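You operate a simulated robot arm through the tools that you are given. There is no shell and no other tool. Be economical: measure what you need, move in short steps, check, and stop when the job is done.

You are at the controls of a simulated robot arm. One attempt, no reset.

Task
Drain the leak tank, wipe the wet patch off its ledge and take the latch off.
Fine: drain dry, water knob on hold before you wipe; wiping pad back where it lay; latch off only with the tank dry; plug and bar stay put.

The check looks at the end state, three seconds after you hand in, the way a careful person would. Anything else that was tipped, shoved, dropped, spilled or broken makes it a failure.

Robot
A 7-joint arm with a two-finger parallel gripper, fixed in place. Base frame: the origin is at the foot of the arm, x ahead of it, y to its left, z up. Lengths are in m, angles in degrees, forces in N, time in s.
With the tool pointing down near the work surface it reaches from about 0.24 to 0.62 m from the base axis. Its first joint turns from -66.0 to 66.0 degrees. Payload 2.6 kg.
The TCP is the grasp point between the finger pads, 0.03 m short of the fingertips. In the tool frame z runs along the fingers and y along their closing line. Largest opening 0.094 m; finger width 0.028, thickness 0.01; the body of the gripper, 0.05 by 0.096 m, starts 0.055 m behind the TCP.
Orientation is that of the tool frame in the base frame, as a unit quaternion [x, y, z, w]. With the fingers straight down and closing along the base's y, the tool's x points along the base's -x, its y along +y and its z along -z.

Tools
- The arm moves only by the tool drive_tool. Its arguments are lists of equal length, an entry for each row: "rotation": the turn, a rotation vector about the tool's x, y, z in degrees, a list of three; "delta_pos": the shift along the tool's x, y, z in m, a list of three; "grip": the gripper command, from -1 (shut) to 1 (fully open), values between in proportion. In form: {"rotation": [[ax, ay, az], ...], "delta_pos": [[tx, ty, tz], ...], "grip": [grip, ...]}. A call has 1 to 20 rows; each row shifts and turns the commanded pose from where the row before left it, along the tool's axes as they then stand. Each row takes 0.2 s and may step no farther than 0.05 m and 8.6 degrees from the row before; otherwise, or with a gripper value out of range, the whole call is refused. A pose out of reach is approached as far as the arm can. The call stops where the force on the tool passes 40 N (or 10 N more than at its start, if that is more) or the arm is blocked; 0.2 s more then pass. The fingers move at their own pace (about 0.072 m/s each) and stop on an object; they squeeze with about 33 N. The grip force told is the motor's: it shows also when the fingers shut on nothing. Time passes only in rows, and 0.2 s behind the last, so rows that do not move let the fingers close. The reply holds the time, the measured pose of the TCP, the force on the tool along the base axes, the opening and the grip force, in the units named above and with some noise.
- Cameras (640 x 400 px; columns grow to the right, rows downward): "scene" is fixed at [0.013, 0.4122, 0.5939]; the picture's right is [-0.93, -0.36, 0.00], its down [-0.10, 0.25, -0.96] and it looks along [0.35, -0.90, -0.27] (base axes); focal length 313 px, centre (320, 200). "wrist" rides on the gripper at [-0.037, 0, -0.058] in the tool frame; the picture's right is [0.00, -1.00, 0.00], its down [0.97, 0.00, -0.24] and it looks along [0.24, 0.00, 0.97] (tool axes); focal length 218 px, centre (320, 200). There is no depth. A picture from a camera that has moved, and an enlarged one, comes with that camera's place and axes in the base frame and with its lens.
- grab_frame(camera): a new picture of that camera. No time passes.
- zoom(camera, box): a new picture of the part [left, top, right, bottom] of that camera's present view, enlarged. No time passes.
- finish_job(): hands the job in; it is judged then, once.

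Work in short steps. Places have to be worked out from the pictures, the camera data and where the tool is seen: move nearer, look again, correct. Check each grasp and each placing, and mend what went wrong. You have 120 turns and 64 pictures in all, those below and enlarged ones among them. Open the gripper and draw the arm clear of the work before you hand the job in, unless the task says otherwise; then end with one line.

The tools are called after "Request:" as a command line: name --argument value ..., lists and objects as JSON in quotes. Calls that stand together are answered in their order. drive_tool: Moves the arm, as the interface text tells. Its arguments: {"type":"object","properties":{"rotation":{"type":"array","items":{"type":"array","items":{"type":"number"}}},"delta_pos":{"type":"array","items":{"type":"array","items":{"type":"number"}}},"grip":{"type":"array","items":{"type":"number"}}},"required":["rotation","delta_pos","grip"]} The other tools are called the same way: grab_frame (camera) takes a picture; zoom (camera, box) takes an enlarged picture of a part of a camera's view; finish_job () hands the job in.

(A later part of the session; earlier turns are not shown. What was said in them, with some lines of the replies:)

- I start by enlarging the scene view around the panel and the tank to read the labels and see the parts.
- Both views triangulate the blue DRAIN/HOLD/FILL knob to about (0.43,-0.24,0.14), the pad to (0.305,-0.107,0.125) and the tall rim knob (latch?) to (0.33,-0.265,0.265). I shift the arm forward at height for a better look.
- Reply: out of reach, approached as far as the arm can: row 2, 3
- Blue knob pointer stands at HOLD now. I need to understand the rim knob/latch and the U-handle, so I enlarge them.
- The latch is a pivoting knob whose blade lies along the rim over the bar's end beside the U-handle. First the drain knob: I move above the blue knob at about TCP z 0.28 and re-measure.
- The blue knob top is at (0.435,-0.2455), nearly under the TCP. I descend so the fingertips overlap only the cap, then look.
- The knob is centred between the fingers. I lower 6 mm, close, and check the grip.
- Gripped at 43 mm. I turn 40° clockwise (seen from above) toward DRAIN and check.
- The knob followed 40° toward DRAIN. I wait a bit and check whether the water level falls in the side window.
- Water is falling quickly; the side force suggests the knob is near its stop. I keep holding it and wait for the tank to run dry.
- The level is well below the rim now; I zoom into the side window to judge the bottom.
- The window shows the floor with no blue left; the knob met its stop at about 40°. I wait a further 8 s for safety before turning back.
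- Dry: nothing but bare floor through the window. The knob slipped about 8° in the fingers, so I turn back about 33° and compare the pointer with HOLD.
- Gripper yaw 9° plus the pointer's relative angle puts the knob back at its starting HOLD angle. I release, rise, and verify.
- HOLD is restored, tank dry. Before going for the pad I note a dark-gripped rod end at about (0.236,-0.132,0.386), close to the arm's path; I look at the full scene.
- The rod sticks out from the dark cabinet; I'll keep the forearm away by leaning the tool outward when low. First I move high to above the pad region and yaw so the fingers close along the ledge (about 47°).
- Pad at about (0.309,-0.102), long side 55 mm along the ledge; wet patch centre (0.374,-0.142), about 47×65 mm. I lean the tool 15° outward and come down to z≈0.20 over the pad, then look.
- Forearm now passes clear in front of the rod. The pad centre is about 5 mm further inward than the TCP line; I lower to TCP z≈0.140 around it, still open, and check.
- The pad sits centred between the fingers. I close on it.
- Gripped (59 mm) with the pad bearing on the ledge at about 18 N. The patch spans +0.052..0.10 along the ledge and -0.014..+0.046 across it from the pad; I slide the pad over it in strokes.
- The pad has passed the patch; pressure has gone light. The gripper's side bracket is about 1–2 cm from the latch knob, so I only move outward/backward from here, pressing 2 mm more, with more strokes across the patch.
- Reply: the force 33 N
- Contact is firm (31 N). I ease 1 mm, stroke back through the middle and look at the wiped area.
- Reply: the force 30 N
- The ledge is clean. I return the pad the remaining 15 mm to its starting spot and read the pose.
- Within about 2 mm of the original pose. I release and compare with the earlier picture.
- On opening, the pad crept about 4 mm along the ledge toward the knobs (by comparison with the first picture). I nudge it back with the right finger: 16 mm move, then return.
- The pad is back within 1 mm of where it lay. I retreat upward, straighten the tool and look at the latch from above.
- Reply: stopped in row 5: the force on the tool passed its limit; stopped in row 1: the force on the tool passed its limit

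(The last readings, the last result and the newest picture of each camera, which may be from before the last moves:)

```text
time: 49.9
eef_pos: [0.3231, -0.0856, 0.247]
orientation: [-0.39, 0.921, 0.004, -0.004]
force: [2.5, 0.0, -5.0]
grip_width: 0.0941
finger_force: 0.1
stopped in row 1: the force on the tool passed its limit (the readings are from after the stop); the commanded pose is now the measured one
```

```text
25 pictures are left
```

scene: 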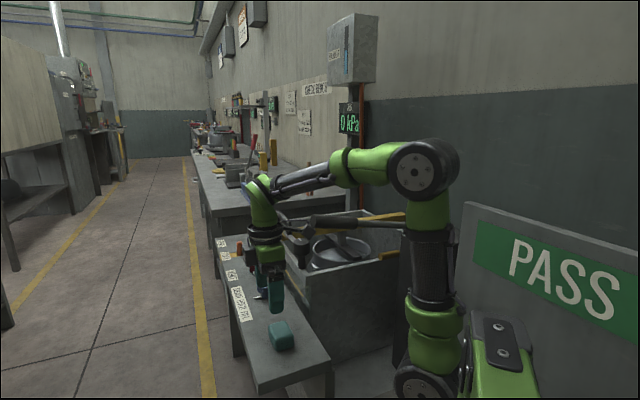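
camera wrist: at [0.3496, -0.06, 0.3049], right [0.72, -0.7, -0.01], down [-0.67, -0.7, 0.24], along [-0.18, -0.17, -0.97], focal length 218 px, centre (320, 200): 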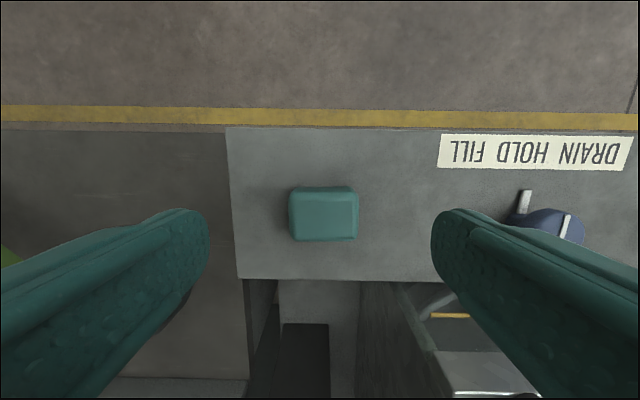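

Something touched: probably the gripper's rear bracket under the rod end. I zoom in before moving.

Request:
zoom --camera "scene" --box '[230, 160, 350, 280]'

```text
3.33 times, centred on (290, 220) of scene
camera zoom: at [0.013, 0.4122, 0.5939], right [-0.93, -0.36, 0.0], down [-0.1, 0.25, -0.96], along [0.35, -0.9, -0.27], focal length 1042 px, centre (420, 133)
```

zoom: 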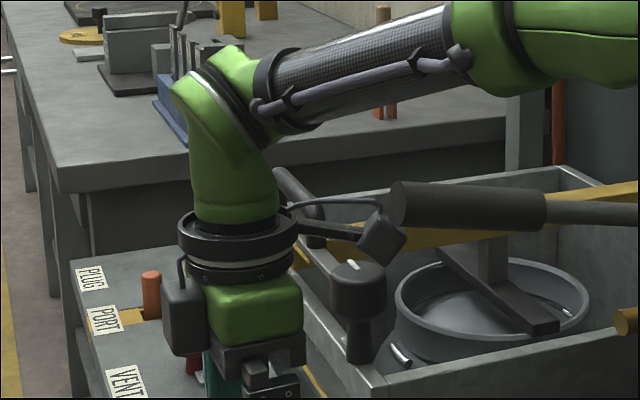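

The bracket box is just under the rod's grip end; the rod itself has not shifted (same pixel). I drop slightly, move outward and forward away from it.

Request:
drive_tool --rotation '[[0, 0, 0], [0, 0, 0], [0, 0, 0], [0, 0, 0], [0, 0, 0]]' --delta_pos '[[-0.01, 0, 0.012], [-0.025, 0, 0], [-0.018, -0.028, 0], [0, -0.03, 0], [0, 0, 0]]' --grip '[1, 1, 1, 1, 1]'

Request:
zoom --camera "scene" --box '[230, 160, 350, 280]'

```text
time: 51.1
eef_pos: [0.401, -0.0886, 0.2335]
orientation: [-0.389, 0.921, 0.004, -0.003]
force: [-0.2, -0.6, 0.6]
grip_width: 0.0942
finger_force: 0.0
```

```text
3.33 times, centred on (290, 220) of scene
camera zoom: at [0.013, 0.4122, 0.5939], right [-0.93, -0.36, 0.0], down [-0.1, 0.25, -0.96], along [0.35, -0.9, -0.27], focal length 1042 px, centre (420, 133)
```

zoom: 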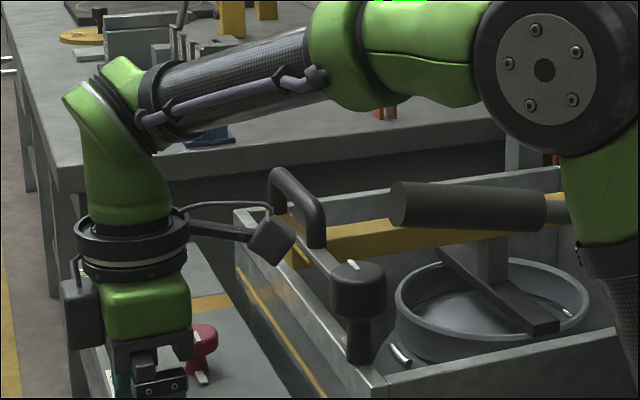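

Free now, and the rod is unchanged. I measured the bracket box: 9 cm behind the tool, 10.7 cm above TCP. I rise to z≈0.38, yaw back to 0 and go over the latch.

Request:
drive_tool --rotation '[[0, 0, 0], [0, 0, 0], [0, 0, 0], [0, 0, 0], [0, 0, 8], [0, 0, 8], [0, 0, 8], [0, 0, 8], [0, 0, 8], [0, 0, 6], [0, 0, 0], [0, 0, 0], [0, 0, 0], [0, 0, 0], [0, 0, 0]]' --delta_pos '[[0, 0, -0.04], [0, 0, -0.04], [0, 0, -0.04], [0, 0, -0.027], [0, 0, 0], [0, 0, 0], [0, 0, 0], [0, 0, 0], [0, 0, 0], [0, 0, 0], [0.005, -0.04, 0], [0.01, -0.04, 0], [0.01, -0.04, 0], [0.01, -0.04, 0], [0, 0, 0]]' --grip '[1, 1, 1, 1, 1, 1, 1, 1, 1, 1, 1, 1, 1, 1, 1]'

Request:
grab_frame --camera "wrist"

```text
time: 54.3
eef_pos: [0.3704, -0.2477, 0.3842]
orientation: [0.002, 1.0, 0.002, -0.006]
force: [0.6, 0.0, -0.7]
grip_width: 0.094
finger_force: 0.2
```

```text
22 pictures are left
camera wrist: at [0.4065, -0.2498, 0.441], right [0.0, -1.0, 0.0], down [-0.97, 0.0, 0.25], along [-0.25, 0.01, -0.97], focal length 218 px, centre (320, 200)
```

wrist: 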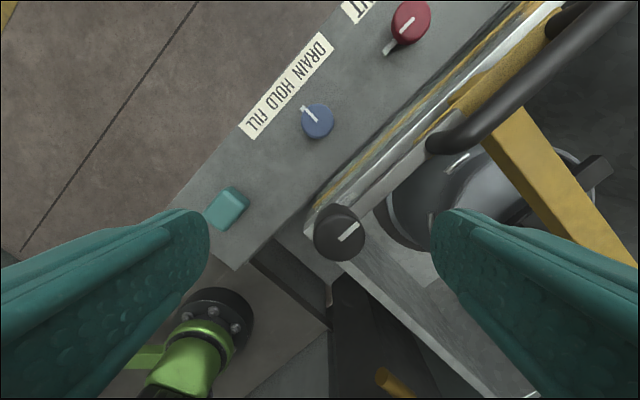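

The ledge is clean, the pad in place, the tank empty. I zoom on the latch and the bar end.

Request:
zoom --camera "wrist" --box '[290, 40, 530, 270]'

Request:
zoom --camera "scene" --box '[255, 200, 335, 280]'

```text
1.74 times, centred on (410, 155) of wrist
camera zoom: at [0.4065, -0.2498, 0.441], right [0.0, -1.0, 0.0], down [-0.97, 0.0, 0.25], along [-0.25, 0.01, -0.97], focal length 380 px, centre (164, 278)
```

zoom: 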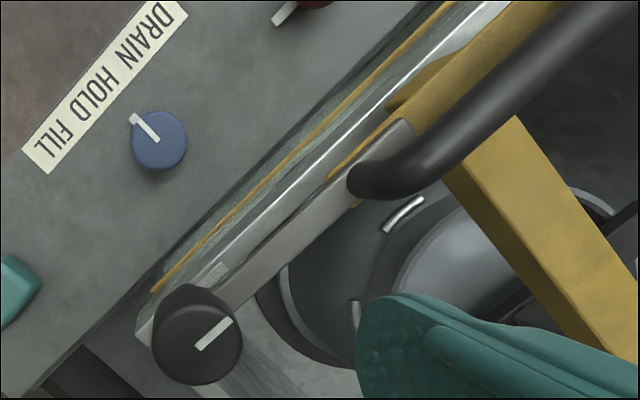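

```text
5.00 times, centred on (295, 240) of scene
camera zoom: at [0.013, 0.4122, 0.5939], right [-0.93, -0.36, 0.0], down [-0.1, 0.25, -0.96], along [0.35, -0.9, -0.27], focal length 1563 px, centre (445, 0)
```

zoom: 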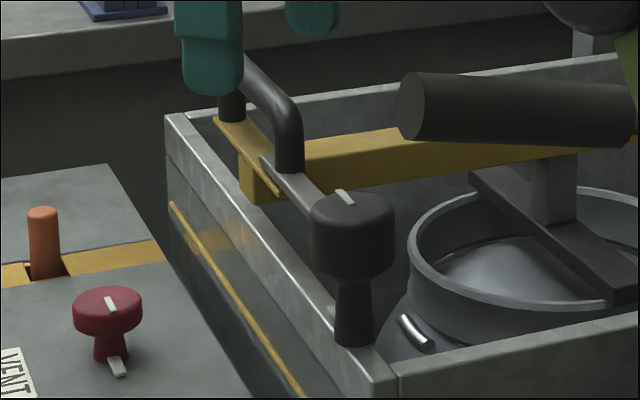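

The blade lies on the bar's plate outside the handle leg, so it must swing outward (counter-clockwise from above). Knob centre (0.331,-0.265), top z≈0.268; I centre over it, yaw +43° so the fingers sit across the blade line, and come to z≈0.30.

Request:
drive_tool --rotation '[[0, 0, 0], [0, 0, 8], [0, 0, 8], [0, 0, 8], [0, 0, 8], [0, 0, 8], [0, 0, 3], [0, 0, 0], [0, 0, 0], [0, 0, 0]]' --delta_pos '[[0.039, -0.017, 0], [0, 0, 0], [0, 0, 0], [0, 0, 0], [0, 0, 0], [0, 0, 0], [0, 0, 0], [0, 0, 0.04], [0, 0, 0.038], [0, 0, 0]]' --grip '[1, 1, 1, 1, 1, 1, 1, 1, 1, 1]'

Request:
grab_frame --camera "wrist"

Request:
grab_frame --camera "scene"

```text
time: 56.5
eef_pos: [0.3282, -0.2641, 0.3016]
orientation: [0.368, 0.93, 0.001, -0.006]
force: [0.4, -0.5, 0.1]
grip_width: 0.0939
finger_force: 0.0
```

```text
19 pictures are left
camera wrist: at [0.356, -0.2916, 0.3598], right [-0.68, -0.73, 0.0], down [-0.71, 0.66, 0.25], along [-0.18, 0.17, -0.97], focal length 218 px, centre (320, 200)
```

wrist: 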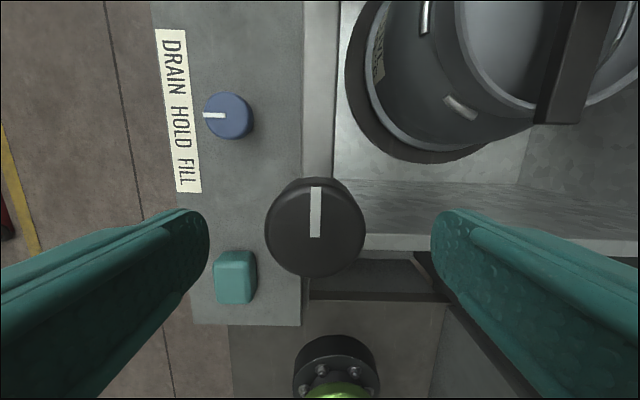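

```text
18 pictures are left
```

scene: 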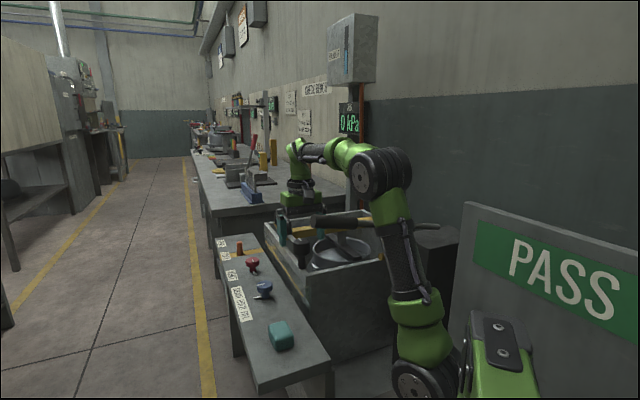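

Knob at (0.3307,-0.2654); I correct 3 mm, descend to z≈0.272 and close on the cap.

Request:
drive_tool --rotation '[[0, 0, 0], [0, 0, 0], [0, 0, 0], [0, 0, 0], [0, 0, 0], [0, 0, 0]]' --delta_pos '[[-0.003, 0.001, 0.015], [0, 0, 0.015], [0, 0, 0], [0, 0, 0], [0, 0, 0], [0, 0, 0]]' --grip '[1, 1, -1, -1, -1, -1]'

Request:
zoom --camera "scene" --box '[245, 180, 345, 280]'

```text
time: 57.9
eef_pos: [0.3312, -0.2646, 0.2737]
orientation: [0.367, 0.93, 0.002, -0.006]
force: [6.3, 4.6, -6.4]
grip_width: 0.0435
finger_force: 45.0
```

```text
4.00 times, centred on (295, 230) of scene
camera zoom: at [0.013, 0.4122, 0.5939], right [-0.93, -0.36, 0.0], down [-0.1, 0.25, -0.96], along [0.35, -0.9, -0.27], focal length 1250 px, centre (420, 80)
```

zoom: 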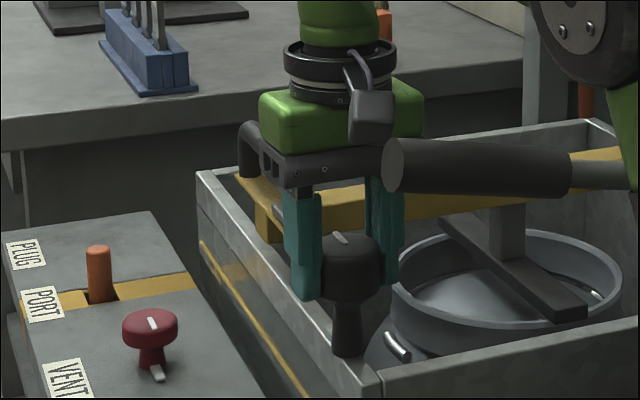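

Gripped at 43.5 mm. I turn 40° counter-clockwise and check that the blade follows and clears the handle.

Request:
drive_tool --rotation '[[0, 0, -8], [0, 0, -8], [0, 0, -8], [0, 0, -8], [0, 0, -8], [0, 0, 0]]' --delta_pos '[[0, 0, 0], [0, 0, 0], [0, 0, 0], [0, 0, 0], [0, 0, 0], [0, 0, 0]]' --grip '[-1, -1, -1, -1, -1, -1]'

Request:
grab_frame --camera "wrist"

Request:
zoom --camera "scene" --box '[245, 180, 345, 280]'

```text
time: 59.3
eef_pos: [0.3324, -0.2628, 0.2729]
orientation: [0.026, 1.0, 0.004, -0.004]
force: [15.1, 15.2, -6.2]
grip_width: 0.0433
finger_force: 45.1
```

```text
16 pictures are left
camera wrist: at [0.3693, -0.2676, 0.3308], right [-0.05, -1.0, -0.01], down [-0.97, 0.05, 0.25], along [-0.25, 0.02, -0.97], focal length 218 px, centre (320, 200)
```

wrist: 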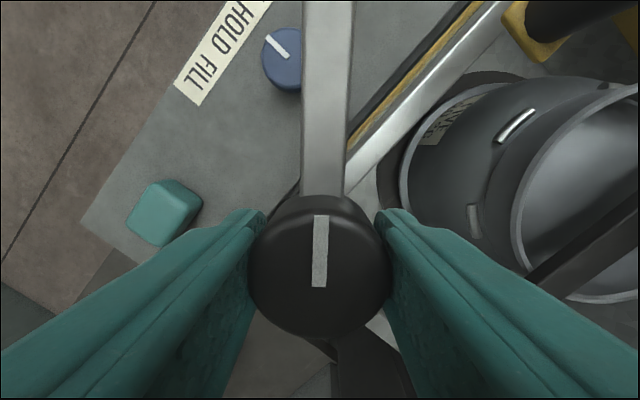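

```text
4.00 times, centred on (295, 230) of scene
camera zoom: at [0.013, 0.4122, 0.5939], right [-0.93, -0.36, 0.0], down [-0.1, 0.25, -0.96], along [0.35, -0.9, -0.27], focal length 1250 px, centre (420, 80)
```

zoom: 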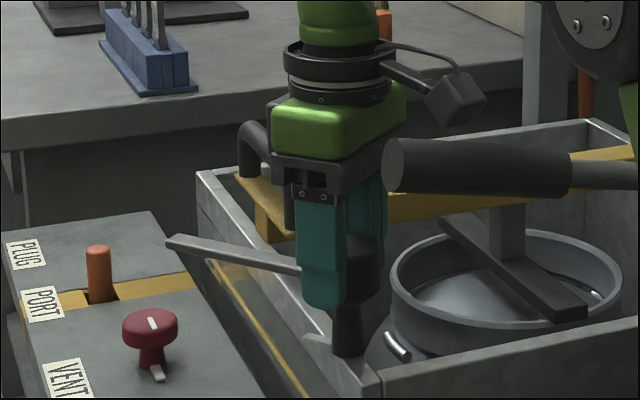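

The blade follows and is already off the bar. I turn on to about 85° so it stands clearly open.

Request:
drive_tool --rotation '[[0, 0, -8], [0, 0, -8], [0, 0, -8], [0, 0, -8], [0, 0, -8], [0, 0, 0]]' --delta_pos '[[0, 0, 0], [0, 0, 0], [0, 0, 0], [0, 0, 0], [0, 0, 0], [0, 0, 0]]' --grip '[-1, -1, -1, -1, -1, -1]'

Request:
grab_frame --camera "wrist"

Request:
zoom --camera "scene" --box '[225, 180, 345, 300]'

```text
time: 60.7
eef_pos: [0.331, -0.263, 0.2726]
orientation: [-0.317, 0.948, 0.008, -0.003]
force: [2.9, 26.3, -6.4]
grip_width: 0.0435
finger_force: 45.5
```

```text
14 pictures are left
camera wrist: at [0.3616, -0.2429, 0.3311], right [0.6, -0.8, -0.02], down [-0.77, -0.59, 0.24], along [-0.2, -0.13, -0.97], focal length 218 px, centre (320, 200)
```

wrist: 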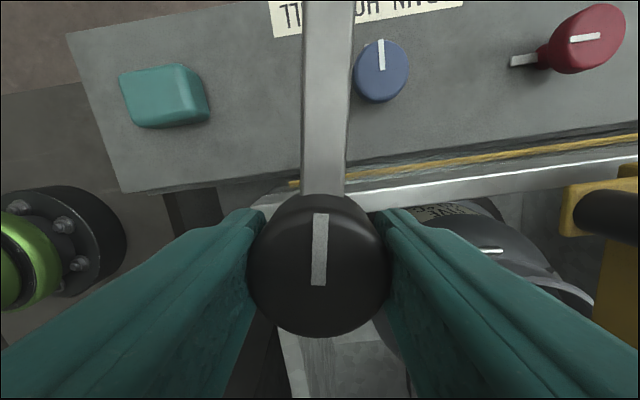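

```text
3.33 times, centred on (285, 240) of scene
camera zoom: at [0.013, 0.4123, 0.5939], right [-0.93, -0.36, 0.0], down [-0.1, 0.25, -0.96], along [0.35, -0.9, -0.27], focal length 1042 px, centre (437, 67)
```

zoom: 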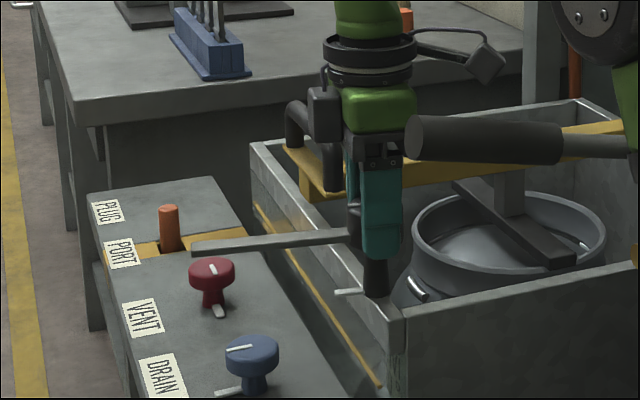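

80° turned and holding. I add the last few degrees, then release and rise straight up.

Request:
drive_tool --rotation '[[0, 0, -7], [0, 0, 0]]' --delta_pos '[[0, 0, 0], [0, 0, 0]]' --grip '[-1, -1]'

Request:
drive_tool --rotation '[[0, 0, 0], [0, 0, 0], [0, 0, 0], [0, 0, 0], [0, 0, 0], [0, 0, 0]]' --delta_pos '[[0, 0, 0], [0, 0, 0], [0, 0, 0], [0, 0, -0.03], [0, 0, -0.035], [0, 0, 0]]' --grip '[1, 1, 1, 1, 1, 1]'

Request:
zoom --camera "scene" --box '[200, 160, 380, 370]'

```text
time: 61.3
eef_pos: [0.3306, -0.2621, 0.2731]
orientation: [-0.373, 0.928, 0.008, -0.003]
force: [-2.4, 30.2, -5.7]
grip_width: 0.0438
finger_force: 44.9
```

```text
time: 62.7
eef_pos: [0.3321, -0.2673, 0.338]
orientation: [-0.373, 0.928, 0.004, -0.004]
force: [0.2, 0.8, 0.2]
grip_width: 0.0942
finger_force: 0.1
```

```text
1.90 times, centred on (290, 265) of scene
camera zoom: at [0.013, 0.4122, 0.5939], right [-0.93, -0.36, 0.0], down [-0.1, 0.25, -0.96], along [0.35, -0.9, -0.27], focal length 595 px, centre (377, 76)
```

zoom: 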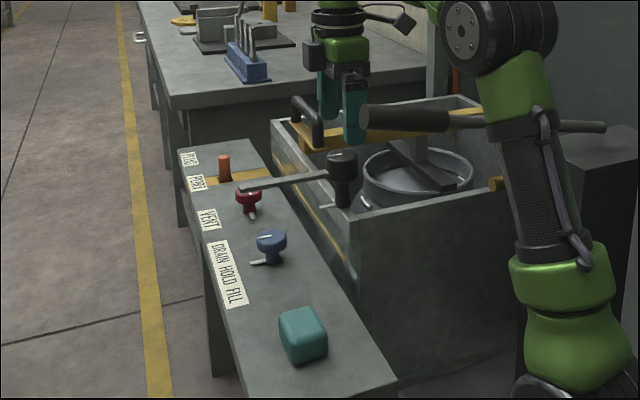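

Latch stands open, bar and plug untouched. I rise clear and take one final look from above.

Request:
drive_tool --rotation '[[0, 0, 0], [0, 0, 0], [0, 0, 0]]' --delta_pos '[[0, 0, -0.04], [0, 0, -0.04], [0, 0, 0]]' --grip '[1, 1, 1]'

Request:
grab_frame --camera "wrist"

Request:
zoom --camera "scene" --box '[210, 200, 370, 360]'

```text
time: 63.5
eef_pos: [0.3333, -0.265, 0.418]
orientation: [-0.373, 0.928, 0.005, -0.004]
force: [0.0, -0.2, 0.1]
grip_width: 0.0939
finger_force: 0.0
```

```text
11 pictures are left
camera wrist: at [0.3607, -0.2411, 0.4758], right [0.69, -0.72, -0.01], down [-0.7, -0.67, 0.24], along [-0.18, -0.16, -0.97], focal length 218 px, centre (320, 200)
```

wrist: 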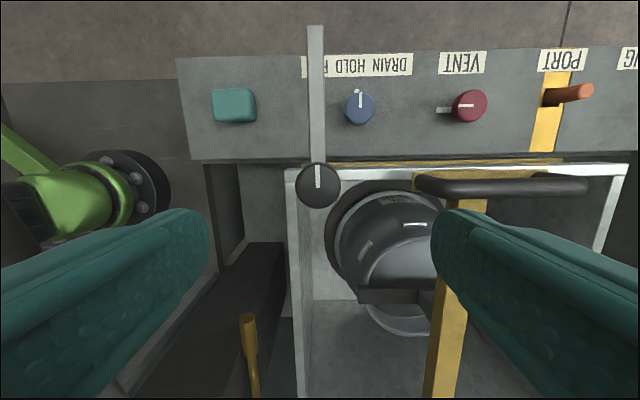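

```text
2.50 times, centred on (290, 280) of scene
camera zoom: at [0.013, 0.4122, 0.5939], right [-0.93, -0.36, 0.0], down [-0.1, 0.25, -0.96], along [0.35, -0.9, -0.27], focal length 781 px, centre (395, 0)
```

zoom: 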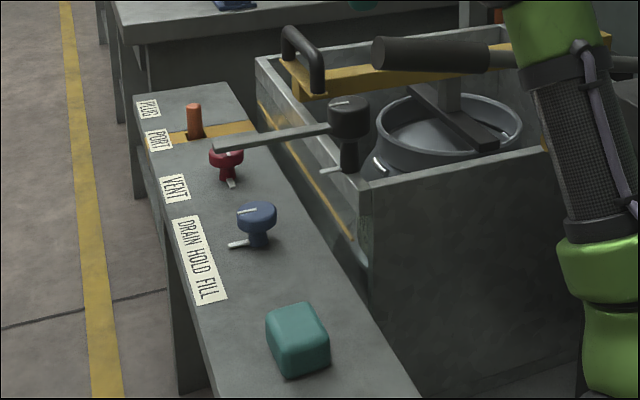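

Everything is as asked: tank dry, knob on HOLD, ledge clean, pad back, latch off, bar, plug and vent untouched, gripper open and clear. I hand in.

Request:
finish_job

```text
The job is handed in.
```

I drained the tank dry, set the water knob back on HOLD, wiped the ledge clean, put the pad back within about 1 mm of where it lay, and turned the latch off; the gripper bracket briefly bumped the rod that sticks out over the tank, but the rod did not move in the pictures.
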